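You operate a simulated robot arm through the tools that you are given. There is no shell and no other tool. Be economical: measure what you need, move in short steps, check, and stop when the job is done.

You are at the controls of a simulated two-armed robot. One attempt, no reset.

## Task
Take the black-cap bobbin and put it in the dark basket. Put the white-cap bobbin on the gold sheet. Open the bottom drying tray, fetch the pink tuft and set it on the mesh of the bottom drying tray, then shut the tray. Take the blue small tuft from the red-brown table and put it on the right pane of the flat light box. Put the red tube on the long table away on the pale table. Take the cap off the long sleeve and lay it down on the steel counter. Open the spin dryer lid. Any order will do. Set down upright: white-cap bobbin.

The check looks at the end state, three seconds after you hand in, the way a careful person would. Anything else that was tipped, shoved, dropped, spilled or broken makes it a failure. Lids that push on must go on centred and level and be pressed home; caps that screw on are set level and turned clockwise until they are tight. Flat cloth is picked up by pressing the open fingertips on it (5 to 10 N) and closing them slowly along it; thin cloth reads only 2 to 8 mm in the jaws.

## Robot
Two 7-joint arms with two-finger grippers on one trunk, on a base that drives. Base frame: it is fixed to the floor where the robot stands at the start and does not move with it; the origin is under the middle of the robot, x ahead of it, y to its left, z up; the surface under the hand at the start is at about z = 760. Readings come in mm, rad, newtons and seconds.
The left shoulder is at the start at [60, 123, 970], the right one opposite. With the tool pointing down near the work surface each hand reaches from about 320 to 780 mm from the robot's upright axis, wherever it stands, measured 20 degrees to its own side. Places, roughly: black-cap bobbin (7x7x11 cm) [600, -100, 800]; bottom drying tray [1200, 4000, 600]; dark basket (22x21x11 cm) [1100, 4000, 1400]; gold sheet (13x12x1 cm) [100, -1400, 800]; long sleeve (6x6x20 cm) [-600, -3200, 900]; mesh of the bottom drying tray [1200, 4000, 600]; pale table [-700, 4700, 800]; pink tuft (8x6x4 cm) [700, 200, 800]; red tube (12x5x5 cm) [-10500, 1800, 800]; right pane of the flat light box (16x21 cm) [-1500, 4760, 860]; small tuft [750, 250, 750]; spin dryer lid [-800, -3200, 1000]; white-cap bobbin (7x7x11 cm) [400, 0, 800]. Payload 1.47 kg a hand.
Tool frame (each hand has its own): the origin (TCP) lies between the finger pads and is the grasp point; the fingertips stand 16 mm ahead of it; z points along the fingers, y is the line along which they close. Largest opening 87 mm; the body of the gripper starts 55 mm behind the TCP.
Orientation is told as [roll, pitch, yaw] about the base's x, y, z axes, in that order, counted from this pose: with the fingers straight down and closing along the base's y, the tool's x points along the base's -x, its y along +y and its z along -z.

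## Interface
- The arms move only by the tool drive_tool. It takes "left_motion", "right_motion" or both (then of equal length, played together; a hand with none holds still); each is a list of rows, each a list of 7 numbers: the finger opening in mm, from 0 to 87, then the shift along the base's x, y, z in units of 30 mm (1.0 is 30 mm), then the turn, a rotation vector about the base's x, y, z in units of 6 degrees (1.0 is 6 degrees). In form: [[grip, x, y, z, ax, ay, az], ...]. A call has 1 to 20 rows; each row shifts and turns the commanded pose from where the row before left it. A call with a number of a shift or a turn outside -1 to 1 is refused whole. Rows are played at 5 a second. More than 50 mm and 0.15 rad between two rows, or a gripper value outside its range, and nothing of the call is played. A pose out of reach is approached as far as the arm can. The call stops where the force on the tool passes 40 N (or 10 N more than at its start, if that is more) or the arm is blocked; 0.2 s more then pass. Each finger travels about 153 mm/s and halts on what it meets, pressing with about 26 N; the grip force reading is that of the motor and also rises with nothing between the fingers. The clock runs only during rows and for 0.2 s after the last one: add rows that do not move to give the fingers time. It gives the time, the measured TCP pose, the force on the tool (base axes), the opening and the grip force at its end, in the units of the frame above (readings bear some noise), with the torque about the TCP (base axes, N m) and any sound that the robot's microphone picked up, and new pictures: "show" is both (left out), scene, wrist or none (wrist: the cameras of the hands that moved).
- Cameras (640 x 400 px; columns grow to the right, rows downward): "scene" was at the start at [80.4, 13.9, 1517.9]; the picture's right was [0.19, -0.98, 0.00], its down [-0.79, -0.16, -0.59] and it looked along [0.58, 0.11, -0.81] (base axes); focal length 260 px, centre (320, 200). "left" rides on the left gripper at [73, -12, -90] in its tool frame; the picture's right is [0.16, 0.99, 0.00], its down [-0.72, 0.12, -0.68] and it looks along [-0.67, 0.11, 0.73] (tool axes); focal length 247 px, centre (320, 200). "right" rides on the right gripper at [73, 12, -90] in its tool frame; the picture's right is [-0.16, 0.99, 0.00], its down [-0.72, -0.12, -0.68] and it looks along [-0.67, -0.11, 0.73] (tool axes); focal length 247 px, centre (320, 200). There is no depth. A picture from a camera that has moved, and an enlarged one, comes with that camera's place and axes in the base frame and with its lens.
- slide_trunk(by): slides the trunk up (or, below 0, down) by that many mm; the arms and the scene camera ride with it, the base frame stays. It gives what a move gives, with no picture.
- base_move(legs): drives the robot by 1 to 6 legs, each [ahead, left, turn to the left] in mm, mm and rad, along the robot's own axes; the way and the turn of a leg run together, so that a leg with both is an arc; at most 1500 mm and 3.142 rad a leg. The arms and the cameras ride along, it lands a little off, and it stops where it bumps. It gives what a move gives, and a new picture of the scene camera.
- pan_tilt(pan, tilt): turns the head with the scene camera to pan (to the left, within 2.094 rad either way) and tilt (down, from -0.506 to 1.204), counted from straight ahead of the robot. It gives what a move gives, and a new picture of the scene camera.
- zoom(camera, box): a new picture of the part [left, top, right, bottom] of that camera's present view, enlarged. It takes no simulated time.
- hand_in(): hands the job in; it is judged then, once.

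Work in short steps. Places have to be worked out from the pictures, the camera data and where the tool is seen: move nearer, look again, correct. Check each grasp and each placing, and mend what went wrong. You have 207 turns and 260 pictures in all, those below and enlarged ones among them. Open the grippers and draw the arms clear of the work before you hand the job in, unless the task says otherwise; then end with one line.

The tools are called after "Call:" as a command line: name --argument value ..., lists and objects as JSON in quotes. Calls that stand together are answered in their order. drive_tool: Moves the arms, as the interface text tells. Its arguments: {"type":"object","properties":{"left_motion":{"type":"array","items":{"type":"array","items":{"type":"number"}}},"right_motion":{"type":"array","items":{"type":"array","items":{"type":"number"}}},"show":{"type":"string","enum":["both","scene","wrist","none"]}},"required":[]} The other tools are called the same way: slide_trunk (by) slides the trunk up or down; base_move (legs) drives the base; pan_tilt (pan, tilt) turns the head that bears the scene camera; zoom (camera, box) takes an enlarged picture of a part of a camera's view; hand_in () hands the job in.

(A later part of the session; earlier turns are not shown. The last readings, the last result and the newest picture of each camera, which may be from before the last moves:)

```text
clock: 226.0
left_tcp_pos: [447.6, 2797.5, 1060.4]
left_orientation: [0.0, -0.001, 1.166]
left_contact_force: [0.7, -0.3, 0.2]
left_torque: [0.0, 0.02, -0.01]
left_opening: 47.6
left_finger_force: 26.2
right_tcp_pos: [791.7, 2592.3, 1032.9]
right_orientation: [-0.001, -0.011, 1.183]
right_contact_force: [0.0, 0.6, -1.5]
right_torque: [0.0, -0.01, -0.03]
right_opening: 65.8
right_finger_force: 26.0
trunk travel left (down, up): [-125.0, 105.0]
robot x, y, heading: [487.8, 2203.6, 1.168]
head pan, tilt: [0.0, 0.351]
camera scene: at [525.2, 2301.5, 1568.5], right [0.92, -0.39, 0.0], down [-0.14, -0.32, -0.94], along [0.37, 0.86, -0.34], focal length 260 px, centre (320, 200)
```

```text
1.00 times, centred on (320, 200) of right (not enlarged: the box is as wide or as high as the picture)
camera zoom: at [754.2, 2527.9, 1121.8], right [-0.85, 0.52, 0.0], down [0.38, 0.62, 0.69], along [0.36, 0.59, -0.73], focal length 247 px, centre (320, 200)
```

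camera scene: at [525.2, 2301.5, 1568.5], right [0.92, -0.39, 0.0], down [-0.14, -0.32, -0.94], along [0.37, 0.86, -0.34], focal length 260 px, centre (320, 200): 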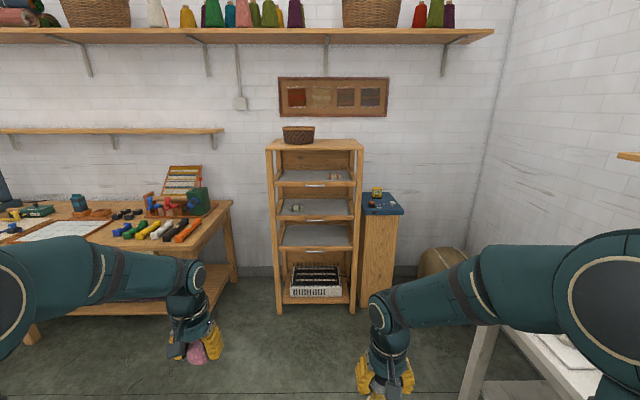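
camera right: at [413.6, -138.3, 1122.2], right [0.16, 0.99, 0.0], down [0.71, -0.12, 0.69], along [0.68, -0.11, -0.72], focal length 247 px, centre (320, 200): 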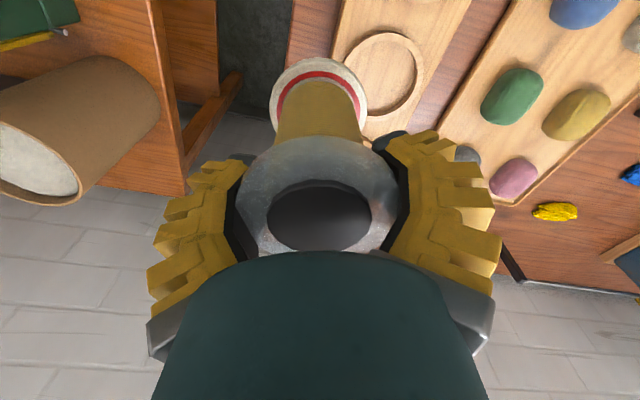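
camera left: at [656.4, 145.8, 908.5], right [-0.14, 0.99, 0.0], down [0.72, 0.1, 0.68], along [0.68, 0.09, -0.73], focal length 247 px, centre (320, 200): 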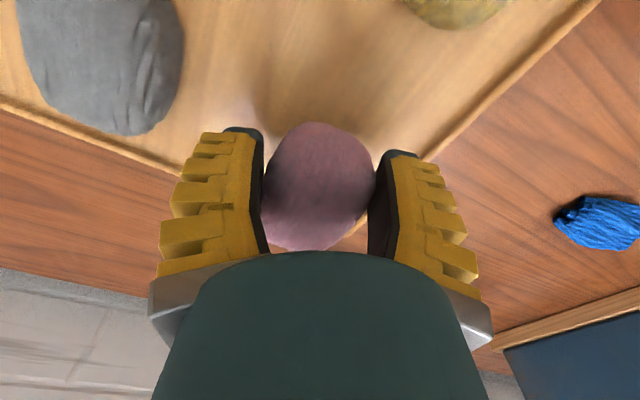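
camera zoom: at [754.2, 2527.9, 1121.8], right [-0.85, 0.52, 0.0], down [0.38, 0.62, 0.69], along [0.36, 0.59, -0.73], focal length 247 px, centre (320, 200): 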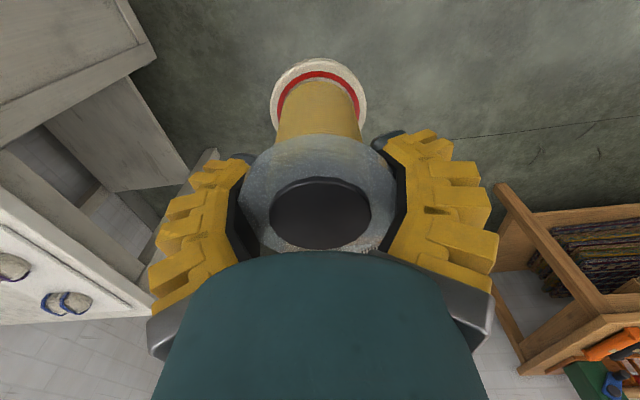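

The bobbin is still well held. I'll raise the trunk, lift the right hand high for the basket, tuck the left hand back, and drive nearer.

Call:
slide_trunk --by 104

Call:
drive_tool --right_motion '[[50, -0.06, -0.135, 0.9, 0, 0, 0], [50, -0.06, -0.135, 0.9, 0, 0, 0], [50, -0.06, -0.135, 0.9, 0, 0, 0], [50, -0.06, -0.135, 0.9, 0, 0, 0], [50, -0.06, -0.135, 0.9, 0, 0, 0], [50, -0.06, -0.135, 0.9, 0, 0, 0], [50, -0.06, -0.135, 0.9, 0, 0, 0], [50, -0.06, -0.135, 0.9, 0, 0, 0], [50, -0.06, -0.135, 0.9, 0, 0, 0], [50, -0.06, -0.135, 0.9, 0, 0, 0], [50, -0.06, -0.135, 0.9, 0, 0, 0], [50, -0.06, -0.135, 0.9, 0, 0, 0], [50, -0.06, -0.135, 0.9, 0, 0, 0], [50, -0.06, -0.135, 0.9, 0, 0, 0], [50, -0.06, -0.135, 0.9, 0, 0, 0], [50, -0.06, -0.135, 0.9, 0, 0, 0]]' --left_motion '[[35, -0.173, -0.244, 0, 0, 0, 0], [35, -0.173, -0.244, 0, 0, 0, 0], [35, -0.173, -0.244, 0, 0, 0, 0], [35, -0.173, -0.244, 0, 0, 0, 0], [35, -0.173, -0.244, 0, 0, 0, 0], [35, -0.173, -0.244, 0, 0, 0, 0], [35, -0.173, -0.244, 0, 0, 0, 0], [35, -0.173, -0.244, 0, 0, 0, 0], [35, -0.173, -0.244, 0, 0, 0, 0], [35, -0.173, -0.244, 0, 0, 0, 0], [35, -0.173, -0.244, 0, 0, 0, 0], [35, -0.173, -0.244, 0, 0, 0, 0], [35, -0.173, -0.244, 0, 0, 0, 0], [35, -0.173, -0.244, 0, 0, 0, 0], [35, -0.173, -0.244, 0, 0, 0, 0], [35, -0.173, -0.244, 0, 0, 0, 0]]' --show "scene"

```text
clock: 227.4
left_tcp_pos: [446.1, 2798.7, 1164.8]
left_orientation: [-0.002, -0.001, 1.164]
left_contact_force: [-0.6, 0.7, 0.3]
left_torque: [0.03, -0.02, -0.01]
left_opening: 47.5
left_finger_force: 26.2
right_tcp_pos: [792.7, 2592.0, 1137.3]
right_orientation: [-0.001, -0.009, 1.183]
right_contact_force: [0.4, -0.8, -0.9]
right_torque: [-0.03, -0.01, -0.01]
right_opening: 65.8
right_finger_force: 25.9
trunk travel left (down, up): [-229.0, 1.0]
robot x, y, heading: [488.3, 2205.7, 1.171]
head pan, tilt: [0.0, 0.351]
```

```text
clock: 230.8
left_tcp_pos: [363.9, 2679.7, 1164.8]
left_orientation: [-0.003, -0.003, 1.166]
left_contact_force: [-0.5, 0.0, -0.5]
left_torque: [-0.04, 0.0, -0.02]
left_opening: 47.3
left_finger_force: 26.1
right_tcp_pos: [760.0, 2525.2, 1569.9]
right_orientation: [0.0, -0.013, 1.187]
right_contact_force: [-0.3, 0.0, -0.4]
right_torque: [0.02, -0.01, 0.03]
right_opening: 65.8
right_finger_force: 26.3
trunk travel left (down, up): [-229.0, 1.0]
robot x, y, heading: [485.3, 2208.8, 1.166]
head pan, tilt: [0.0, 0.351]
camera scene: at [524.2, 2301.6, 1672.5], right [0.92, -0.39, 0.0], down [-0.13, -0.32, -0.94], along [0.37, 0.86, -0.34], focal length 260 px, centre (320, 200)
```

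scene: 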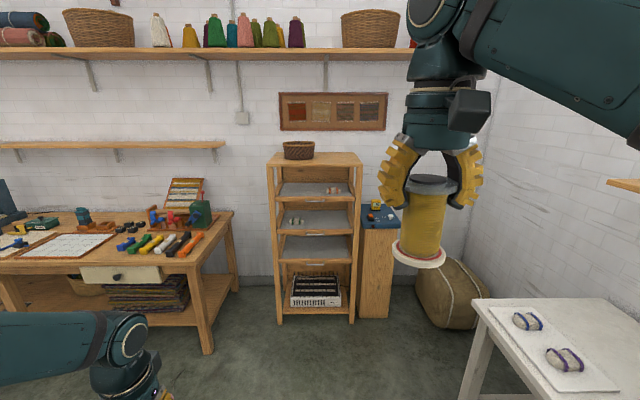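

Call:
zoom --camera "scene" --box '[240, 130, 400, 330]'

```text
2.00 times, centred on (320, 230) of scene
camera zoom: at [524.2, 2301.6, 1672.5], right [0.92, -0.39, 0.0], down [-0.13, -0.32, -0.94], along [0.37, 0.86, -0.34], focal length 521 px, centre (320, 140)
```

zoom: 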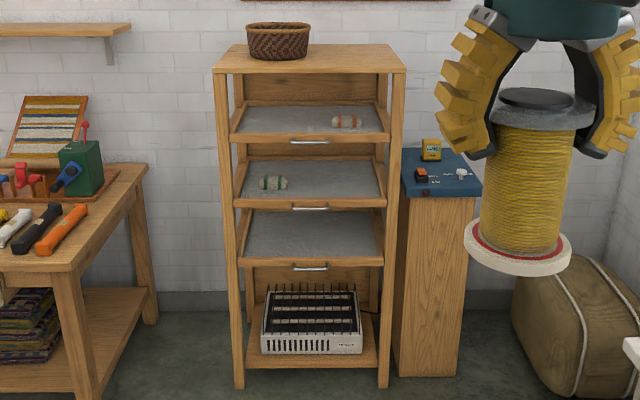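

Measured from two heights: cabinet front about 1633 mm ahead, top z≈1339, basket centre near (1084,3984), bottom-tray handle z≈641. I'm driving closer in two steps.

Call:
base_move --legs '[[0, 215, 0], [1000, 0, 0]]'

```text
clock: 238.1
left_tcp_pos: [557.9, 3685.7, 1165.3]
left_orientation: [0.0, -0.002, 1.168]
left_contact_force: [0.5, -0.6, 1.1]
left_torque: [-0.03, -0.02, -0.02]
left_opening: 46.8
left_finger_force: 25.7
right_tcp_pos: [956.0, 3532.9, 1568.1]
right_orientation: [0.001, -0.012, 1.186]
right_contact_force: [0.0, 0.4, -0.1]
right_torque: [0.01, -0.01, 0.0]
right_opening: 65.9
right_finger_force: 25.9
trunk travel left (down, up): [-229.0, 1.0]
robot x, y, heading: [680.8, 3212.1, 1.169]
head pan, tilt: [0.0, 0.351]
camera scene: at [720.2, 3308.1, 1672.5], right [0.92, -0.39, 0.0], down [-0.13, -0.32, -0.94], along [0.37, 0.86, -0.34], focal length 260 px, centre (320, 200)
```

scene: 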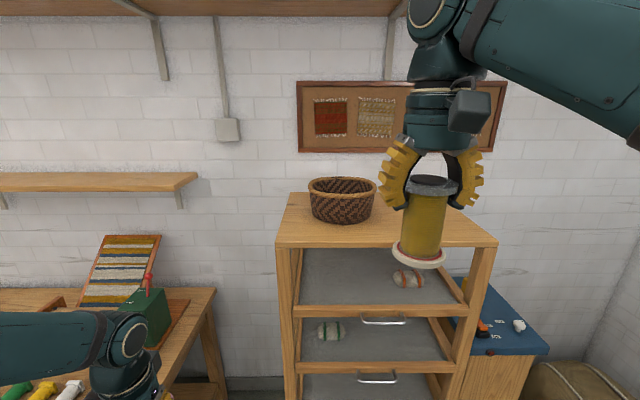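

Refined: front edge about 698 mm ahead, basket about 860 mm ahead. I'll tilt the hand 20° forward to extend its reach, then drive 395 mm.

Call:
drive_tool --right_motion '[[50, 0, 0, 0, 0.767, -0.327, 0], [50, 0, 0, 0, 0.767, -0.327, 0], [50, 0, 0, 0, 0.767, -0.327, 0], [50, 0, 0, 0, 0.767, -0.327, 0]]' --show "none"

Call:
base_move --legs '[[395, 0, 0]]'

```text
clock: 239.1
left_tcp_pos: [558.3, 3686.0, 1166.5]
left_orientation: [0.001, -0.001, 1.167]
left_contact_force: [-0.9, 0.4, -0.4]
left_torque: [0.0, 0.03, 0.01]
left_opening: 46.9
left_finger_force: 25.8
right_tcp_pos: [955.9, 3531.4, 1567.3]
right_orientation: [-0.009, -0.362, 1.187]
right_contact_force: [-0.7, 0.1, 0.0]
right_torque: [0.0, -0.03, 0.0]
right_opening: 65.7
right_finger_force: 26.0
trunk travel left (down, up): [-229.0, 1.0]
robot x, y, heading: [682.4, 3212.5, 1.166]
head pan, tilt: [0.0, 0.351]
```

```text
clock: 241.6
left_tcp_pos: [711.9, 4048.5, 1166.0]
left_orientation: [0.0, -0.003, 1.171]
left_contact_force: [1.2, -0.5, -1.1]
left_torque: [-0.01, -0.02, 0.0]
left_opening: 46.7
left_finger_force: 25.9
right_tcp_pos: [1109.9, 3894.5, 1568.7]
right_orientation: [-0.006, -0.362, 1.189]
right_contact_force: [0.1, -0.2, -0.9]
right_torque: [-0.04, 0.01, 0.01]
right_opening: 65.6
right_finger_force: 25.9
trunk travel left (down, up): [-229.0, 1.0]
robot x, y, heading: [834.3, 3573.9, 1.17]
head pan, tilt: [0.0, 0.351]
camera scene: at [874.1, 3670.9, 1672.5], right [0.92, -0.39, 0.0], down [-0.13, -0.32, -0.94], along [0.37, 0.86, -0.34], focal length 260 px, centre (320, 200)
```

scene: 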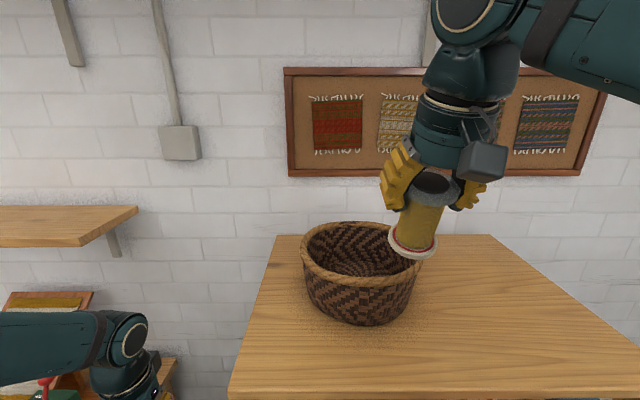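

The basket centre is at about (1087,3988), rim≈1435. I'm moving the bobbin over it.

Call:
drive_tool --right_motion '[[50, -0.19, 0.7, 0.1, 0, 0, 0], [50, -0.19, 0.7, 0, 0, 0, 0], [50, -0.19, 0.7, 0, 0, 0, 0], [50, -0.19, 0.7, 0, 0, 0, 0]]' --show "both"

```text
clock: 242.6
left_tcp_pos: [710.2, 4049.7, 1165.1]
left_orientation: [-0.002, -0.002, 1.172]
left_contact_force: [0.3, 0.8, -0.7]
left_torque: [-0.02, -0.03, -0.05]
left_opening: 46.8
left_finger_force: 26.1
right_tcp_pos: [1085.4, 3980.7, 1571.2]
right_orientation: [-0.008, -0.361, 1.191]
right_contact_force: [-0.3, 0.2, -0.3]
right_torque: [-0.02, 0.02, 0.01]
right_opening: 65.8
right_finger_force: 25.9
trunk travel left (down, up): [-229.0, 1.0]
robot x, y, heading: [836.1, 3577.3, 1.163]
head pan, tilt: [0.0, 0.351]
camera scene: at [873.6, 3672.0, 1672.4], right [0.92, -0.39, 0.0], down [-0.13, -0.32, -0.94], along [0.37, 0.86, -0.34], focal length 260 px, centre (320, 200)
camera right: at [1038.0, 3893.1, 1629.1], right [-0.86, 0.51, 0.05], down [0.27, 0.36, 0.89], along [0.43, 0.78, -0.45], focal length 247 px, centre (320, 200)
```

scene: 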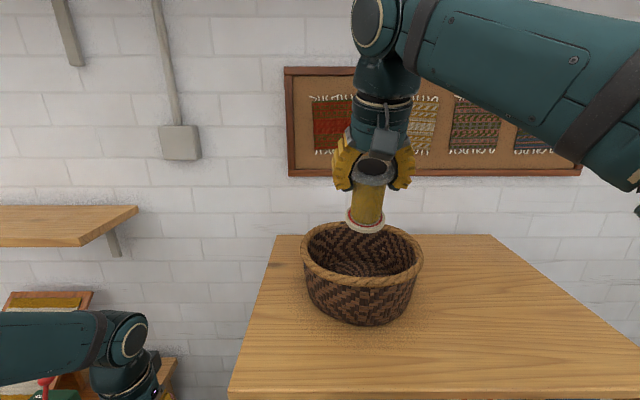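
right: 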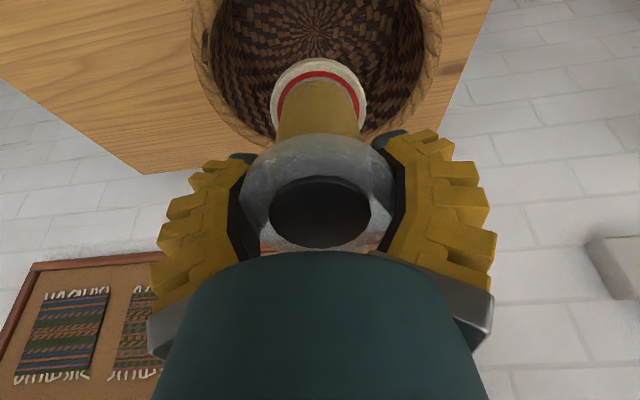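

The wrist view puts the basket centre at about (1103,4022). I'm lowering in, then straightening the bobbin upright inside.

Call:
drive_tool --right_motion '[[50, 0.04, 0.08, -0.8, 0, 0, 0], [50, 0.04, 0.08, -0.8, 0, 0, 0], [50, 0.04, 0.08, -0.8, 0, 0, 0], [50, 0.04, 0.08, -0.7, 0, 0, 0]]' --show "both"

```text
clock: 243.6
left_tcp_pos: [712.2, 4048.9, 1164.1]
left_orientation: [0.0, -0.002, 1.173]
left_contact_force: [-0.3, -1.3, 0.0]
left_torque: [0.0, -0.05, -0.04]
left_opening: 46.6
left_finger_force: 25.9
right_tcp_pos: [1093.4, 3988.9, 1477.1]
right_orientation: [-0.006, -0.36, 1.191]
right_contact_force: [0.1, -0.1, -1.0]
right_torque: [-0.01, 0.01, 0.03]
right_opening: 65.5
right_finger_force: 26.2
trunk travel left (down, up): [-229.0, 1.0]
robot x, y, heading: [831.4, 3575.7, 1.17]
head pan, tilt: [0.0, 0.351]
camera scene: at [874.1, 3670.7, 1672.5], right [0.92, -0.39, 0.0], down [-0.13, -0.32, -0.94], along [0.37, 0.86, -0.34], focal length 260 px, centre (320, 200)
camera right: at [1045.4, 3900.5, 1535.5], right [-0.86, 0.51, 0.05], down [0.27, 0.36, 0.89], along [0.43, 0.78, -0.45], focal length 247 px, centre (320, 200)
```

scene: 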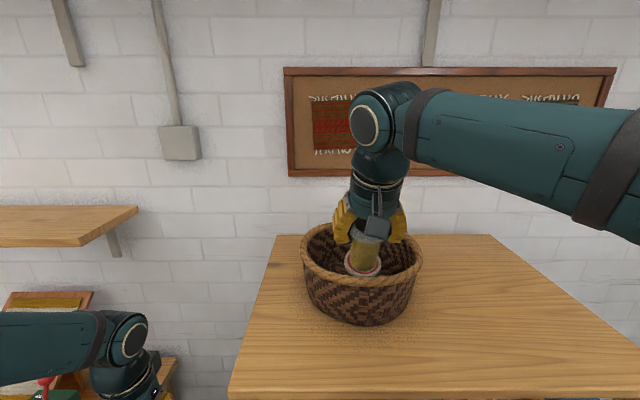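
right: 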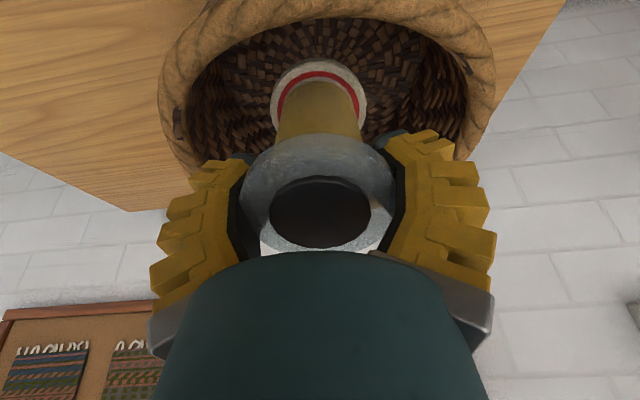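

The bobbin is well centred inside. I'm straightening it upright.

Call:
drive_tool --right_motion '[[50, 0.1, 0.23, 0, -0.767, 0.327, 0], [50, 0.1, 0.23, 0, -0.767, 0.327, 0], [50, 0.1, 0.23, 0, -0.767, 0.327, 0], [50, 0.1, 0.23, 0, -0.5, 0.21, 0], [50, 0, 0, -0.2, 0, 0, 0], [50, 0, 0, -0.15, 0, 0, 0]]' --show "both"

```text
clock: 245.0
left_tcp_pos: [710.6, 4048.3, 1166.1]
left_orientation: [-0.003, -0.002, 1.171]
left_contact_force: [-0.8, 0.2, -0.4]
left_torque: [0.0, 0.0, -0.03]
left_opening: 46.6
left_finger_force: 26.1
right_tcp_pos: [1104.5, 4017.1, 1467.4]
right_orientation: [-0.002, -0.042, 1.188]
right_contact_force: [0.2, -0.2, -0.3]
right_torque: [-0.03, -0.04, 0.0]
right_opening: 65.5
right_finger_force: 26.4
trunk travel left (down, up): [-229.0, 1.0]
robot x, y, heading: [836.8, 3577.9, 1.167]
head pan, tilt: [0.0, 0.351]
camera scene: at [874.0, 3670.9, 1672.4], right [0.92, -0.39, 0.0], down [-0.13, -0.32, -0.94], along [0.37, 0.86, -0.34], focal length 260 px, centre (320, 200)
camera right: at [1065.4, 3949.9, 1554.2], right [-0.86, 0.52, 0.01], down [0.37, 0.6, 0.71], along [0.36, 0.61, -0.7], focal length 247 px, centre (320, 200)
```

scene: 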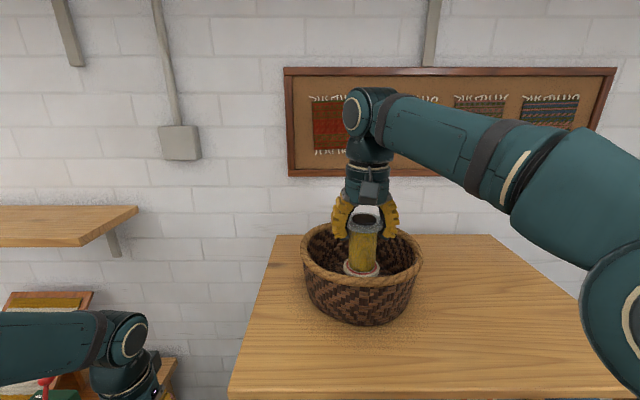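
right: 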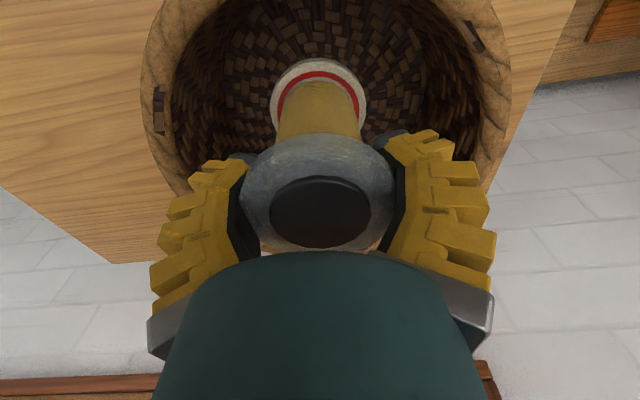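

Upright now. I'm lowering in small steps to contact.

Call:
drive_tool --right_motion '[[50, 0, 0, -0.15, 0, 0, 0], [50, 0, 0, -0.12, 0, 0, 0], [50, 0, 0, -0.1, 0, 0, 0], [50, 0, 0, -0.08, 0, 0, 0], [50, 0, 0, 0, 0, 0, 0]]' --show "none"

```text
clock: 246.2
left_tcp_pos: [710.7, 4048.2, 1164.8]
left_orientation: [-0.002, -0.002, 1.172]
left_contact_force: [-0.1, 0.5, 0.0]
left_torque: [0.02, -0.01, 0.02]
left_opening: 46.4
left_finger_force: 25.9
right_tcp_pos: [1104.8, 4016.3, 1455.1]
right_orientation: [-0.001, -0.043, 1.19]
right_contact_force: [0.1, -0.2, -1.3]
right_torque: [0.02, 0.02, 0.04]
right_opening: 65.8
right_finger_force: 25.8
trunk travel left (down, up): [-229.0, 1.0]
robot x, y, heading: [834.7, 3574.5, 1.169]
head pan, tilt: [0.0, 0.351]
```

Call:
drive_tool --right_motion '[[50, 0, 0, -0.1, 0, 0, 0], [50, 0, 0, -0.1, 0, 0, 0], [50, 0, 0, -0.08, 0, 0, 0], [50, 0, 0, 0, 0, 0, 0]]' --show "none"

```text
clock: 247.2
left_tcp_pos: [711.6, 4049.2, 1165.8]
left_orientation: [-0.001, -0.002, 1.171]
left_contact_force: [0.2, 0.4, -0.7]
left_torque: [-0.01, 0.03, 0.0]
left_opening: 46.4
left_finger_force: 26.4
right_tcp_pos: [1105.4, 4016.2, 1447.5]
right_orientation: [0.0, -0.044, 1.189]
right_contact_force: [-0.2, -0.1, -1.1]
right_torque: [-0.03, 0.01, 0.01]
right_opening: 65.6
right_finger_force: 25.8
trunk travel left (down, up): [-229.0, 1.0]
robot x, y, heading: [836.5, 3572.7, 1.172]
head pan, tilt: [0.0, 0.351]
```

Still no contact at 1447, so I'm continuing down.

Call:
drive_tool --right_motion '[[50, 0, 0, -0.1, 0, 0, 0], [50, 0, 0, -0.1, 0, 0, 0], [50, 0, 0, -0.1, 0, 0, 0], [50, 0, 0, -0.1, 0, 0, 0], [50, 0, 0, 0, 0, 0, 0]]' --show "scene"

```text
clock: 248.4
left_tcp_pos: [711.5, 4049.5, 1164.4]
left_orientation: [-0.002, -0.002, 1.173]
left_contact_force: [-0.7, 0.1, 0.2]
left_torque: [0.0, 0.0, 0.02]
left_opening: 46.3
left_finger_force: 26.1
right_tcp_pos: [1104.1, 4016.0, 1434.7]
right_orientation: [0.0, -0.043, 1.188]
right_contact_force: [-0.2, 0.1, 0.4]
right_torque: [0.01, 0.02, -0.04]
right_opening: 65.9
right_finger_force: 26.1
trunk travel left (down, up): [-229.0, 1.0]
robot x, y, heading: [836.4, 3576.4, 1.165]
head pan, tilt: [0.0, 0.351]
camera scene: at [874.0, 3670.5, 1672.5], right [0.92, -0.39, 0.0], down [-0.13, -0.32, -0.94], along [0.37, 0.86, -0.34], focal length 260 px, centre (320, 200)
```

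scene: 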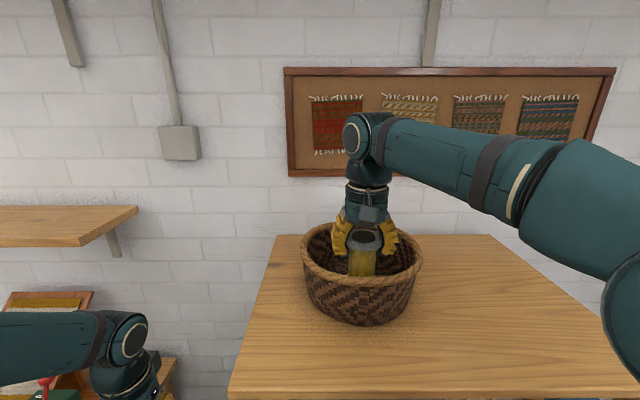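

Call:
drive_tool --right_motion '[[50, 0, 0, -0.1, 0, 0, 0], [50, 0, 0, -0.1, 0, 0, 0], [50, 0, 0, -0.1, 0, 0, 0], [50, 0, 0, -0.1, 0, 0, 0], [50, 0, 0, -0.1, 0, 0, 0], [50, 0, 0, 0, 0, 0, 0]]' --show "none"

```text
clock: 249.8
left_tcp_pos: [709.7, 4048.4, 1165.6]
left_orientation: [-0.001, 0.0, 1.172]
left_contact_force: [-0.1, 0.1, -0.8]
left_torque: [0.04, -0.02, 0.01]
left_opening: 46.5
left_finger_force: 25.9
right_tcp_pos: [1105.0, 4016.3, 1419.8]
right_orientation: [0.001, -0.043, 1.188]
right_contact_force: [0.1, -0.5, -0.7]
right_torque: [0.02, -0.02, -0.01]
right_opening: 65.3
right_finger_force: 25.5
trunk travel left (down, up): [-229.0, 1.0]
robot x, y, heading: [837.4, 3574.6, 1.169]
head pan, tilt: [0.0, 0.351]
```

Call:
drive_tool --right_motion '[[50, 0, 0, -0.12, 0, 0, 0], [50, 0, 0, -0.12, 0, 0, 0], [50, 0, 0, -0.12, 0, 0, 0], [50, 0, 0, -0.12, 0, 0, 0], [50, 0, 0, -0.12, 0, 0, 0], [50, 0, 0, 0, 0, 0, 0]]' --show "both"

```text
clock: 251.2
left_tcp_pos: [711.1, 4047.3, 1165.0]
left_orientation: [0.001, -0.003, 1.171]
left_contact_force: [-0.7, 0.0, -0.1]
left_torque: [0.0, 0.03, 0.01]
left_opening: 46.3
left_finger_force: 25.7
right_tcp_pos: [1104.7, 4016.1, 1403.3]
right_orientation: [0.002, -0.048, 1.187]
right_contact_force: [8.3, 6.9, 35.0]
right_torque: [-0.29, 0.03, 0.08]
right_opening: 64.2
right_finger_force: 26.4
trunk travel left (down, up): [-229.0, 1.0]
robot x, y, heading: [833.4, 3569.8, 1.171]
head pan, tilt: [0.0, 0.351]
camera scene: at [874.0, 3669.5, 1672.7], right [0.92, -0.39, 0.0], down [-0.13, -0.32, -0.94], along [0.37, 0.86, -0.34], focal length 260 px, centre (320, 200)
camera right: at [1065.9, 3948.5, 1488.8], right [-0.86, 0.52, 0.01], down [0.37, 0.6, 0.71], along [0.36, 0.61, -0.7], focal length 247 px, centre (320, 200)
```

scene: 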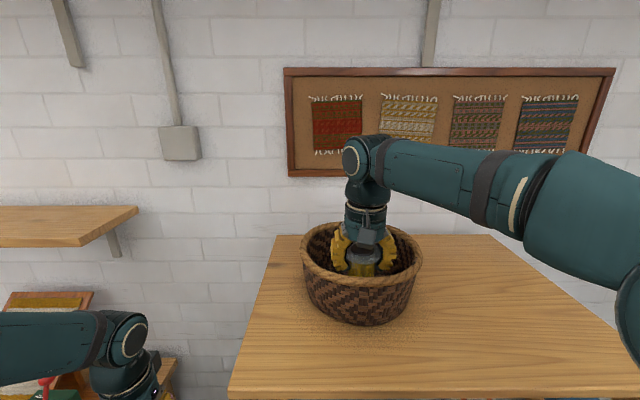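
right: 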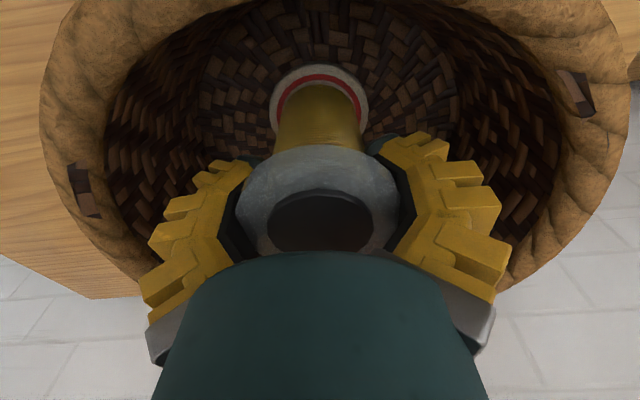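

Contact, at 35 N. I'll ease up 4 mm, open, and rise straight out.

Call:
drive_tool --right_motion '[[50, 0, 0, 0.13, 0, 0, 0], [66, 0, 0, 0, 0, 0, 0], [74, 0, 0, 0, 0, 0, 0], [84, 0, 0, 0, 0, 0, 0], [84, 0, 0, 0.2, 0, 0, 0], [84, 0, 0, 0.7, 0, 0, 0], [84, 0, 0, 0.9, 0, 0, 0], [84, 0, 0, 0.9, 0, 0, 0], [84, 0, 0, 0.9, 0, 0, 0]]' --show "both"

```text
clock: 253.2
left_tcp_pos: [711.1, 4049.4, 1164.4]
left_orientation: [-0.001, -0.002, 1.171]
left_contact_force: [0.3, -0.2, -1.1]
left_torque: [0.02, 0.0, 0.0]
left_opening: 46.1
left_finger_force: 26.4
right_tcp_pos: [1105.0, 4017.4, 1514.9]
right_orientation: [-0.001, -0.042, 1.19]
right_contact_force: [0.2, 0.2, 0.7]
right_torque: [0.0, 0.02, -0.04]
right_opening: 84.6
right_finger_force: 0.4
trunk travel left (down, up): [-229.0, 1.0]
robot x, y, heading: [833.0, 3578.6, 1.171]
head pan, tilt: [0.0, 0.351]
camera scene: at [873.6, 3670.6, 1672.5], right [0.92, -0.39, 0.0], down [-0.13, -0.32, -0.94], along [0.37, 0.86, -0.34], focal length 260 px, centre (320, 200)
camera right: at [1065.0, 3949.1, 1600.5], right [-0.86, 0.51, 0.01], down [0.37, 0.6, 0.71], along [0.36, 0.61, -0.7], focal length 247 px, centre (320, 200)
```

scene: 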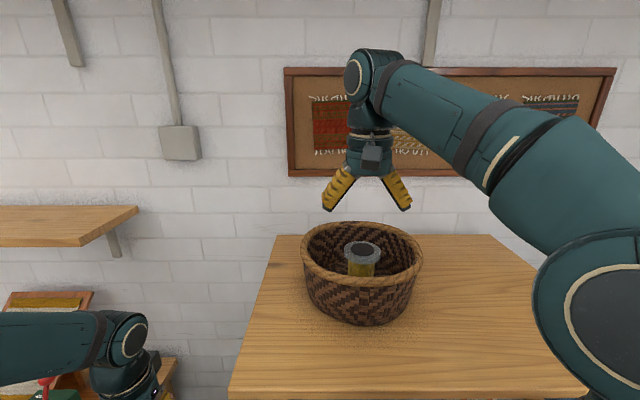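
right: 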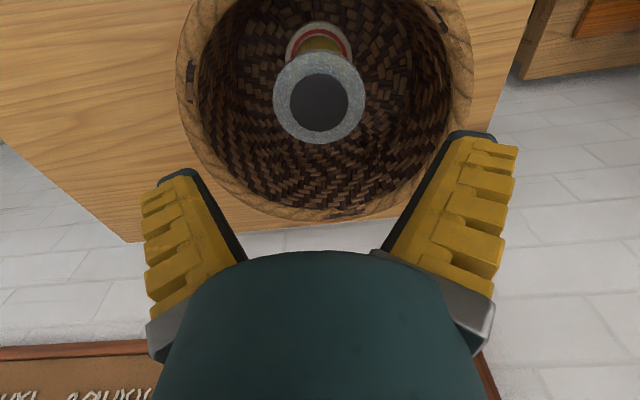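

The black-cap bobbin stands in the basket. I'm backing off, lowering the trunk, and looking at the bottom tray.

Call:
base_move --legs '[[-420, 0, 0]]'

Call:
slide_trunk --by -229

Call:
pan_tilt --pan -0.1 --tilt 0.6

```text
clock: 255.8
left_tcp_pos: [544.8, 3655.0, 1165.8]
left_orientation: [0.0, -0.002, 1.169]
left_contact_force: [-0.4, -0.4, -0.2]
left_torque: [0.02, -0.02, 0.02]
left_opening: 45.9
left_finger_force: 25.5
right_tcp_pos: [937.5, 3622.4, 1514.1]
right_orientation: [0.0, -0.044, 1.188]
right_contact_force: [-0.6, -0.6, -0.2]
right_torque: [-0.01, 0.04, -0.01]
right_opening: 84.8
right_finger_force: 0.6
trunk travel left (down, up): [-229.0, 1.0]
robot x, y, heading: [670.3, 3183.0, 1.168]
head pan, tilt: [0.0, 0.351]
camera scene: at [707.2, 3277.2, 1672.5], right [0.92, -0.39, 0.0], down [-0.13, -0.32, -0.94], along [0.37, 0.86, -0.34], focal length 260 px, centre (320, 200)
```

scene: 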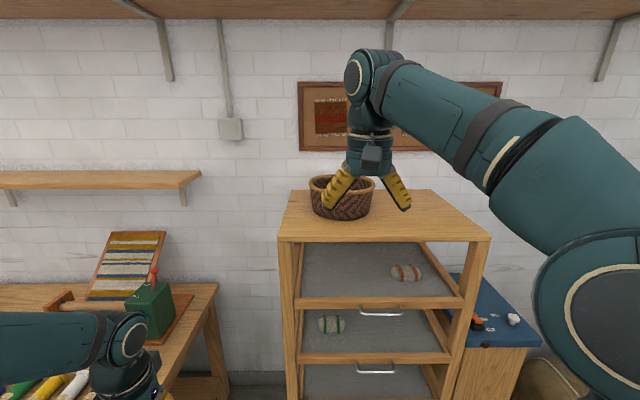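

```text
clock: 258.2
left_tcp_pos: [545.7, 3655.6, 935.9]
left_orientation: [0.0, -0.002, 1.169]
left_contact_force: [0.9, 0.2, 0.2]
left_torque: [0.0, -0.03, -0.02]
left_opening: 45.8
left_finger_force: 25.6
right_tcp_pos: [938.2, 3622.5, 1285.3]
right_orientation: [0.0, -0.043, 1.188]
right_contact_force: [-0.2, -0.1, -0.4]
right_torque: [-0.02, 0.02, 0.01]
right_opening: 84.8
right_finger_force: 0.4
trunk travel left (down, up): [0.0, 230.0]
robot x, y, heading: [670.6, 3184.4, 1.167]
head pan, tilt: [0.0, 0.351]
```

```text
clock: 259.0
left_tcp_pos: [545.6, 3655.2, 935.3]
left_orientation: [-0.002, -0.002, 1.17]
left_contact_force: [0.3, -0.1, 0.1]
left_torque: [0.0, -0.01, -0.03]
left_opening: 45.8
left_finger_force: 26.1
right_tcp_pos: [936.9, 3623.0, 1284.9]
right_orientation: [0.0, -0.043, 1.187]
right_contact_force: [0.3, -0.1, 0.9]
right_torque: [-0.01, -0.01, -0.01]
right_opening: 85.0
right_finger_force: 0.5
trunk travel left (down, up): [0.0, 230.0]
robot x, y, heading: [668.9, 3183.8, 1.166]
head pan, tilt: [-0.099, 0.6]
camera scene: at [713.4, 3269.4, 1420.8], right [0.88, -0.48, 0.0], down [-0.27, -0.5, -0.83], along [0.4, 0.72, -0.56], focal length 260 px, centre (320, 200)
```

scene: 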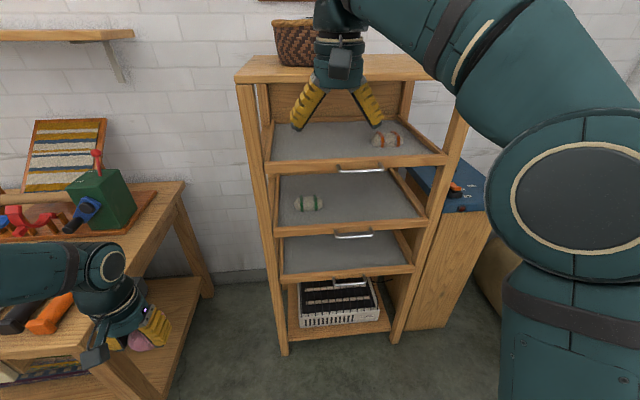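

The bottom handle triangulates to (1115,3759,621). I'll lower the right hand while turning it to point forward with the fingers closing vertically.

Call:
drive_tool --right_motion '[[87, 0.188, -0.026, -1, 0.756, 0.307, -0.577], [87, 0.188, -0.026, -1, 0.756, 0.307, -0.577], [87, 0.188, -0.026, -1, 0.756, 0.307, -0.577], [87, 0.188, -0.026, -1, 0.756, 0.307, -0.577], [87, 0.188, -0.026, -1, 0.756, 0.307, -0.577], [87, 0.188, -0.026, -1, 0.756, 0.307, -0.577], [87, 0.188, -0.026, -1, 0.756, 0.307, -0.577], [87, 0.188, -0.026, -1, 0.756, 0.307, -0.577], [87, 0.188, -0.026, -1, 0.756, 0.307, -0.577], [87, 0.188, -0.026, -1, 0.756, 0.307, -0.577], [87, 0.188, -0.026, -1, 0.756, 0.307, -0.577], [87, 0.188, -0.026, -1, 0.756, 0.307, -0.577]]' --show "scene"

```text
clock: 261.6
left_tcp_pos: [545.4, 3655.9, 936.6]
left_orientation: [0.0, -0.002, 1.169]
left_contact_force: [0.1, -0.4, 0.3]
left_torque: [-0.02, 0.01, 0.01]
left_opening: 45.7
left_finger_force: 26.2
right_tcp_pos: [1003.1, 3613.7, 925.3]
right_orientation: [0.975, -0.364, 0.178]
right_contact_force: [1.0, 0.1, 0.8]
right_torque: [0.02, 0.03, -0.01]
right_opening: 87.0
right_finger_force: 0.1
trunk travel left (down, up): [0.0, 230.0]
robot x, y, heading: [668.4, 3181.3, 1.173]
head pan, tilt: [-0.099, 0.6]
camera scene: at [713.8, 3270.0, 1420.6], right [0.88, -0.48, 0.0], down [-0.27, -0.5, -0.82], along [0.4, 0.72, -0.57], focal length 260 px, centre (320, 200)
```

scene: 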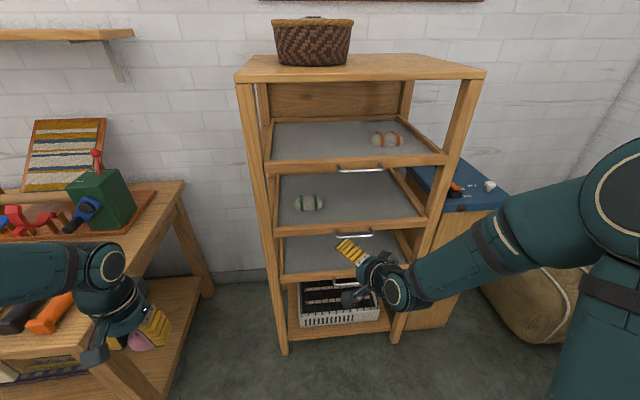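

Call:
drive_tool --right_motion '[[87, 0.188, -0.026, -1, 0.756, 0.307, -0.577], [87, 0.188, -0.026, -1, 0.756, 0.307, -0.577], [87, 0.188, -0.026, -1, 0.756, 0.307, -0.577], [87, 0.188, -0.026, -1, 0.756, 0.307, -0.577], [87, 0.188, -0.026, -1, 0.756, 0.307, -0.577], [87, 0.188, -0.026, -1, 0.756, 0.307, -0.577], [87, 0.188, -0.026, -1, 0.756, 0.307, -0.577], [87, 0.188, -0.026, -1, 0.756, 0.307, -0.577], [87, 0, 0, -1, 0, 0, 0], [87, 0, 0, -1, 0, 0, 0]]' --show "both"

```text
clock: 263.8
left_tcp_pos: [545.2, 3655.8, 936.1]
left_orientation: [-0.001, -0.003, 1.169]
left_contact_force: [0.1, 0.8, 0.1]
left_torque: [0.02, -0.02, 0.01]
left_opening: 45.7
left_finger_force: 26.4
right_tcp_pos: [1050.2, 3606.8, 625.1]
right_orientation: [1.571, -0.017, -0.445]
right_contact_force: [0.1, 0.7, 0.0]
right_torque: [0.01, -0.01, 0.0]
right_opening: 86.9
right_finger_force: 0.1
trunk travel left (down, up): [0.0, 230.0]
robot x, y, heading: [665.9, 3184.1, 1.169]
head pan, tilt: [-0.099, 0.6]
camera scene: at [713.6, 3269.5, 1420.7], right [0.88, -0.48, 0.0], down [-0.27, -0.5, -0.83], along [0.4, 0.72, -0.57], focal length 260 px, centre (320, 200)
camera right: at [946.9, 3556.6, 635.8], right [0.13, -0.06, 0.99], down [0.36, -0.93, -0.1], along [0.92, 0.37, -0.1], focal length 247 px, centre (320, 200)
```

scene: 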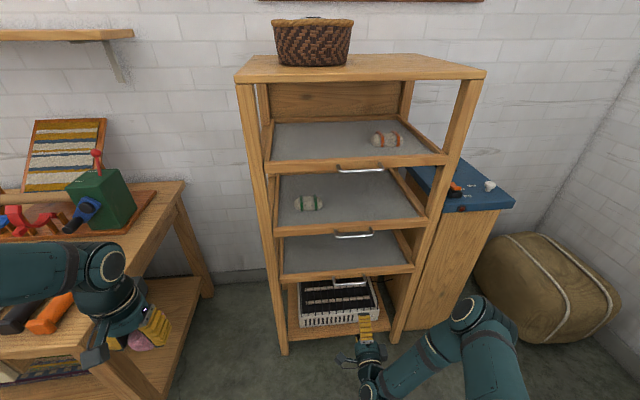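
right: 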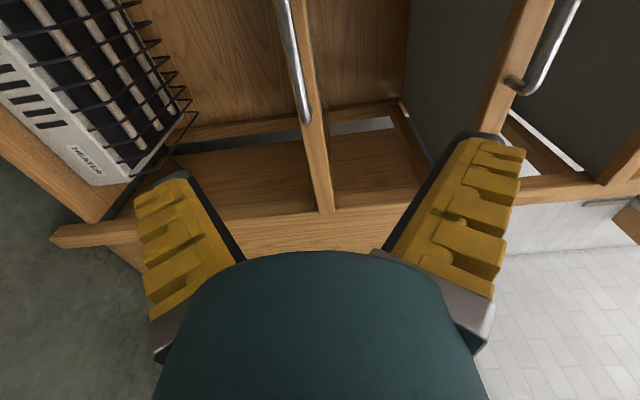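

The fingers straddle the handle; the bar reads about 18 mm lower than the hand. I'm lowering and advancing 100 mm.

Call:
drive_tool --right_motion '[[87, 0, 0, -0.6, 0, 0, 0], [87, 0.326, 0.767, 0, 0, 0, 0], [87, 0.326, 0.767, 0, 0, 0, 0], [87, 0.326, 0.767, 0, 0, 0, 0], [87, 0.326, 0.767, 0, 0, 0, 0]]' --show "both"

```text
clock: 265.0
left_tcp_pos: [545.9, 3655.6, 935.4]
left_orientation: [-0.002, 0.0, 1.171]
left_contact_force: [0.3, 0.4, -0.6]
left_torque: [-0.01, -0.02, 0.01]
left_opening: 45.6
left_finger_force: 25.6
right_tcp_pos: [1087.9, 3699.8, 607.2]
right_orientation: [1.572, -0.015, -0.441]
right_contact_force: [0.1, 1.1, -0.3]
right_torque: [0.02, 0.0, 0.01]
right_opening: 87.3
right_finger_force: 0.0
trunk travel left (down, up): [0.0, 230.0]
robot x, y, heading: [669.9, 3183.3, 1.171]
head pan, tilt: [-0.099, 0.6]
camera scene: at [713.4, 3269.6, 1420.7], right [0.88, -0.48, 0.0], down [-0.27, -0.5, -0.82], along [0.4, 0.72, -0.57], focal length 260 px, centre (320, 200)
camera right: at [984.8, 3649.5, 617.2], right [0.13, -0.06, 0.99], down [0.37, -0.93, -0.1], along [0.92, 0.37, -0.1], focal length 247 px, centre (320, 200)
```

scene: 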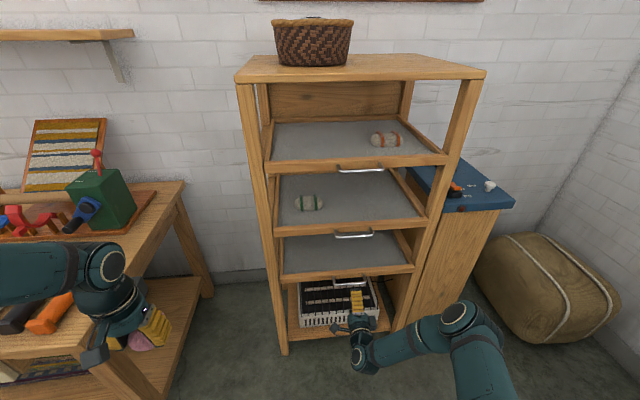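
right: 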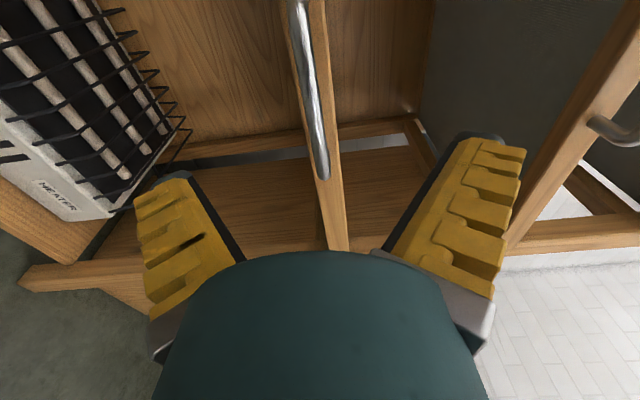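

The bar is at z≈602, centred laterally. I'm advancing 60 mm and closing on it.

Call:
drive_tool --right_motion '[[87, 0.26, 0.61, -0.15, 0, 0, 0], [87, 0.26, 0.61, 0, 0, 0, 0], [87, 0.26, 0.61, 0, 0, 0, 0], [60, 0, 0, 0, 0, 0, 0], [30, 0, 0, 0, 0, 0, 0], [5, 0, 0, 0, 0, 0, 0], [5, 0, 0, 0, 0, 0, 0]]' --show "wrist"

```text
clock: 266.6
left_tcp_pos: [545.3, 3656.6, 935.1]
left_orientation: [-0.001, -0.002, 1.17]
left_contact_force: [0.2, 0.9, -1.0]
left_torque: [0.01, 0.01, 0.01]
left_opening: 45.5
left_finger_force: 26.1
right_tcp_pos: [1111.4, 3752.8, 601.1]
right_orientation: [1.569, -0.016, -0.442]
right_contact_force: [-0.5, -0.6, -0.8]
right_torque: [-0.02, -0.01, 0.0]
right_opening: 12.1
right_finger_force: 5.7
trunk travel left (down, up): [0.0, 230.0]
robot x, y, heading: [670.1, 3179.7, 1.174]
head pan, tilt: [-0.099, 0.6]
camera right: at [1008.4, 3703.8, 612.0], right [0.13, -0.06, 0.99], down [0.36, -0.93, -0.1], along [0.92, 0.37, -0.1], focal length 247 px, centre (320, 200)
```

right: 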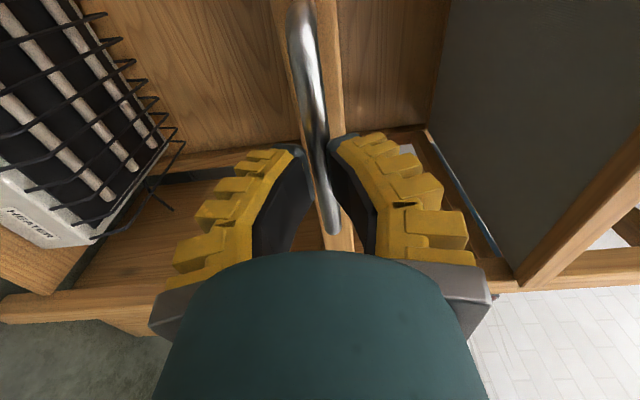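

The handle is gripped. I'm pulling the tray straight out toward the robot.

Call:
drive_tool --right_motion '[[3, -0.26, -0.61, 0, 0, 0, 0], [3, -0.26, -0.61, 0, 0, 0, 0], [3, -0.26, -0.61, 0, 0, 0, 0], [3, -0.26, -0.61, 0, 0, 0, 0], [3, -0.26, -0.61, 0, 0, 0, 0], [3, -0.26, -0.61, 0, 0, 0, 0], [3, -0.26, -0.61, 0, 0, 0, 0], [3, -0.26, -0.61, 0, 0, 0, 0]]' --show "both"

```text
clock: 268.4
left_tcp_pos: [545.2, 3655.3, 935.5]
left_orientation: [-0.002, -0.002, 1.168]
left_contact_force: [-0.5, 0.1, 0.3]
left_torque: [0.01, -0.03, -0.01]
left_opening: 45.4
left_finger_force: 26.2
right_tcp_pos: [1050.9, 3607.6, 601.9]
right_orientation: [1.569, -0.017, -0.439]
right_contact_force: [0.1, 1.4, 0.0]
right_torque: [0.0, -0.03, 0.01]
right_opening: 10.3
right_finger_force: 5.4
trunk travel left (down, up): [0.0, 230.0]
robot x, y, heading: [666.5, 3182.3, 1.171]
head pan, tilt: [-0.099, 0.6]
camera scene: at [713.5, 3269.3, 1420.7], right [0.88, -0.48, 0.0], down [-0.27, -0.5, -0.83], along [0.4, 0.72, -0.56], focal length 260 px, centre (320, 200)
camera right: at [946.8, 3558.4, 611.9], right [0.13, -0.06, 0.99], down [0.36, -0.93, -0.1], along [0.92, 0.37, -0.1], focal length 247 px, centre (320, 200)
```

scene: 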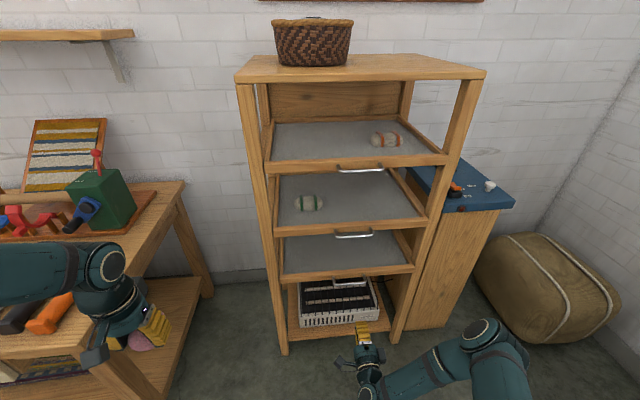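
right: 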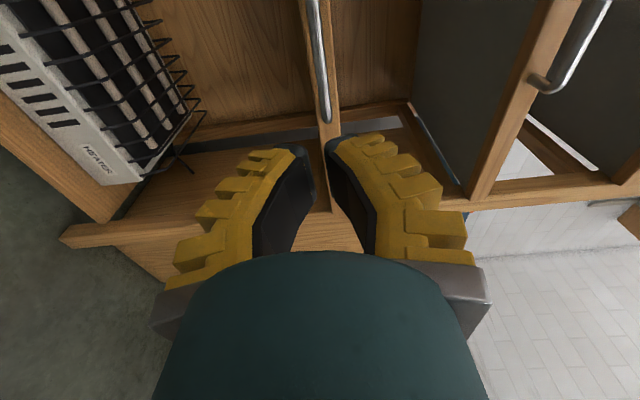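

The grip missed: the bar is slightly further than the fingertips. I'll open, advance 16 mm deeper than before, and close again.

Call:
drive_tool --right_motion '[[87, 0, 0, 0, 0, 0, 0], [87, 0, 0, 0, 0, 0, 0], [87, 0.326, 0.767, 0, 0, 0, 0], [87, 0.326, 0.767, 0, 0, 0, 0], [87, 0.326, 0.767, 0, 0, 0, 0], [87, 0.326, 0.767, 0, 0, 0, 0], [87, 0.326, 0.767, 0, 0, 0, 0], [87, 0.326, 0.767, 0, 0, 0, 0], [87, 0.19, 0.45, 0, 0, 0, 0], [87, 0.12, 0.28, 0, 0, 0, 0], [60, 0, 0, 0, 0, 0, 0], [30, 0, 0, 0, 0, 0, 0], [3, 0, 0, 0, 0, 0, 0], [0, 0, 0, 0, 0, 0, 0], [0, 0, 0, 0, 0, 0, 0]]' --show "wrist"

```text
clock: 271.6
left_tcp_pos: [543.6, 3655.5, 935.9]
left_orientation: [-0.002, -0.004, 1.17]
left_contact_force: [0.1, 0.1, -0.7]
left_torque: [-0.01, -0.01, 0.02]
left_opening: 45.4
left_finger_force: 26.3
right_tcp_pos: [1117.4, 3765.7, 602.3]
right_orientation: [1.575, -0.018, -0.441]
right_contact_force: [-3.4, -6.4, 11.5]
right_torque: [0.19, 0.28, -0.01]
right_opening: 7.4
right_finger_force: 29.8
trunk travel left (down, up): [0.0, 230.0]
robot x, y, heading: [666.5, 3186.6, 1.173]
head pan, tilt: [-0.099, 0.6]
camera right: at [1013.3, 3716.1, 612.8], right [0.13, -0.06, 0.99], down [0.36, -0.93, -0.11], along [0.92, 0.37, -0.09], focal length 247 px, centre (320, 200)
```

right: 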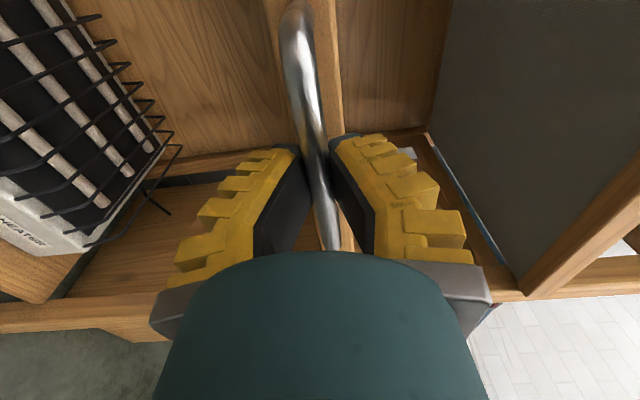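

Now it's firmly gripped (30 N at 7.4 mm). I'm pulling.

Call:
drive_tool --right_motion '[[0, -0.15, -0.35, 0, 0, 0, 0], [0, -0.26, -0.61, 0, 0, 0, 0], [0, -0.26, -0.61, 0, 0, 0, 0], [0, -0.26, -0.61, 0, 0, 0, 0], [0, -0.26, -0.61, 0, 0, 0, 0]]' --show "both"

```text
clock: 272.8
left_tcp_pos: [544.4, 3655.2, 936.6]
left_orientation: [0.001, -0.002, 1.169]
left_contact_force: [-0.4, 0.7, -1.0]
left_torque: [0.01, 0.04, 0.01]
left_opening: 45.1
left_finger_force: 26.0
right_tcp_pos: [1080.4, 3682.7, 603.4]
right_orientation: [1.569, -0.018, -0.443]
right_contact_force: [0.8, -0.8, 3.1]
right_torque: [0.11, 0.28, -0.07]
right_opening: 5.9
right_finger_force: 30.4
trunk travel left (down, up): [0.0, 230.0]
robot x, y, heading: [665.9, 3181.7, 1.172]
head pan, tilt: [-0.099, 0.6]
camera scene: at [713.3, 3269.1, 1420.7], right [0.88, -0.48, 0.0], down [-0.27, -0.5, -0.83], along [0.4, 0.72, -0.56], focal length 260 px, centre (320, 200)
camera right: at [978.1, 3632.4, 613.3], right [0.13, -0.06, 0.99], down [0.36, -0.93, -0.1], along [0.92, 0.37, -0.1], focal length 247 px, centre (320, 200)
```

scene: 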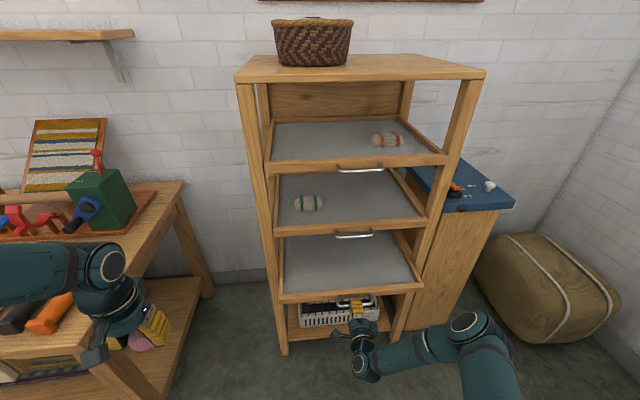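
right: 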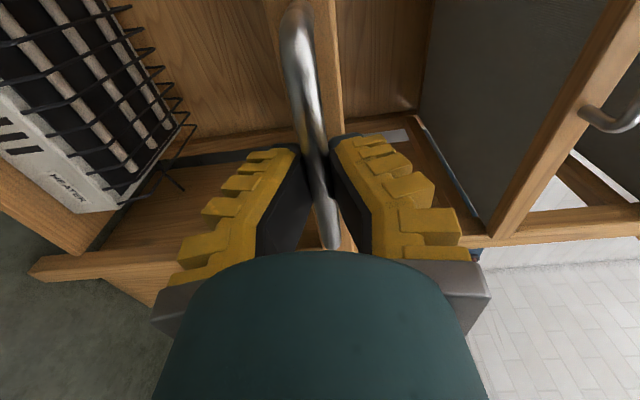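

The tray is sliding out. I'm pulling another 160 mm.

Call:
drive_tool --right_motion '[[0, -0.26, -0.61, 0, 0, 0, 0], [0, -0.26, -0.61, 0, 0, 0, 0], [0, -0.26, -0.61, 0, 0, 0, 0], [0, -0.26, -0.61, 0, 0, 0, 0], [0, -0.26, -0.61, 0, 0, 0, 0], [0, -0.26, -0.61, 0, 0, 0, 0], [0, -0.26, -0.61, 0, 0, 0, 0], [0, -0.26, -0.61, 0, 0, 0, 0]]' --show "scene"

```text
clock: 274.6
left_tcp_pos: [544.7, 3655.0, 936.8]
left_orientation: [0.0, -0.002, 1.169]
left_contact_force: [-0.9, 0.7, -0.4]
left_torque: [0.01, -0.01, 0.01]
left_opening: 45.1
left_finger_force: 26.1
right_tcp_pos: [1020.2, 3536.2, 602.8]
right_orientation: [1.571, -0.017, -0.443]
right_contact_force: [5.0, -2.8, 4.6]
right_torque: [0.16, 0.27, 0.16]
right_opening: 6.0
right_finger_force: 30.3
trunk travel left (down, up): [0.0, 230.0]
robot x, y, heading: [670.6, 3185.1, 1.17]
head pan, tilt: [-0.099, 0.6]
camera scene: at [713.8, 3268.9, 1420.7], right [0.88, -0.48, 0.0], down [-0.27, -0.5, -0.83], along [0.4, 0.72, -0.56], focal length 260 px, centre (320, 200)
```

scene: 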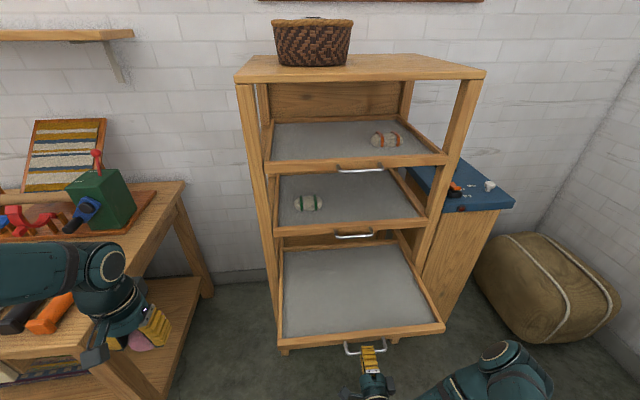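

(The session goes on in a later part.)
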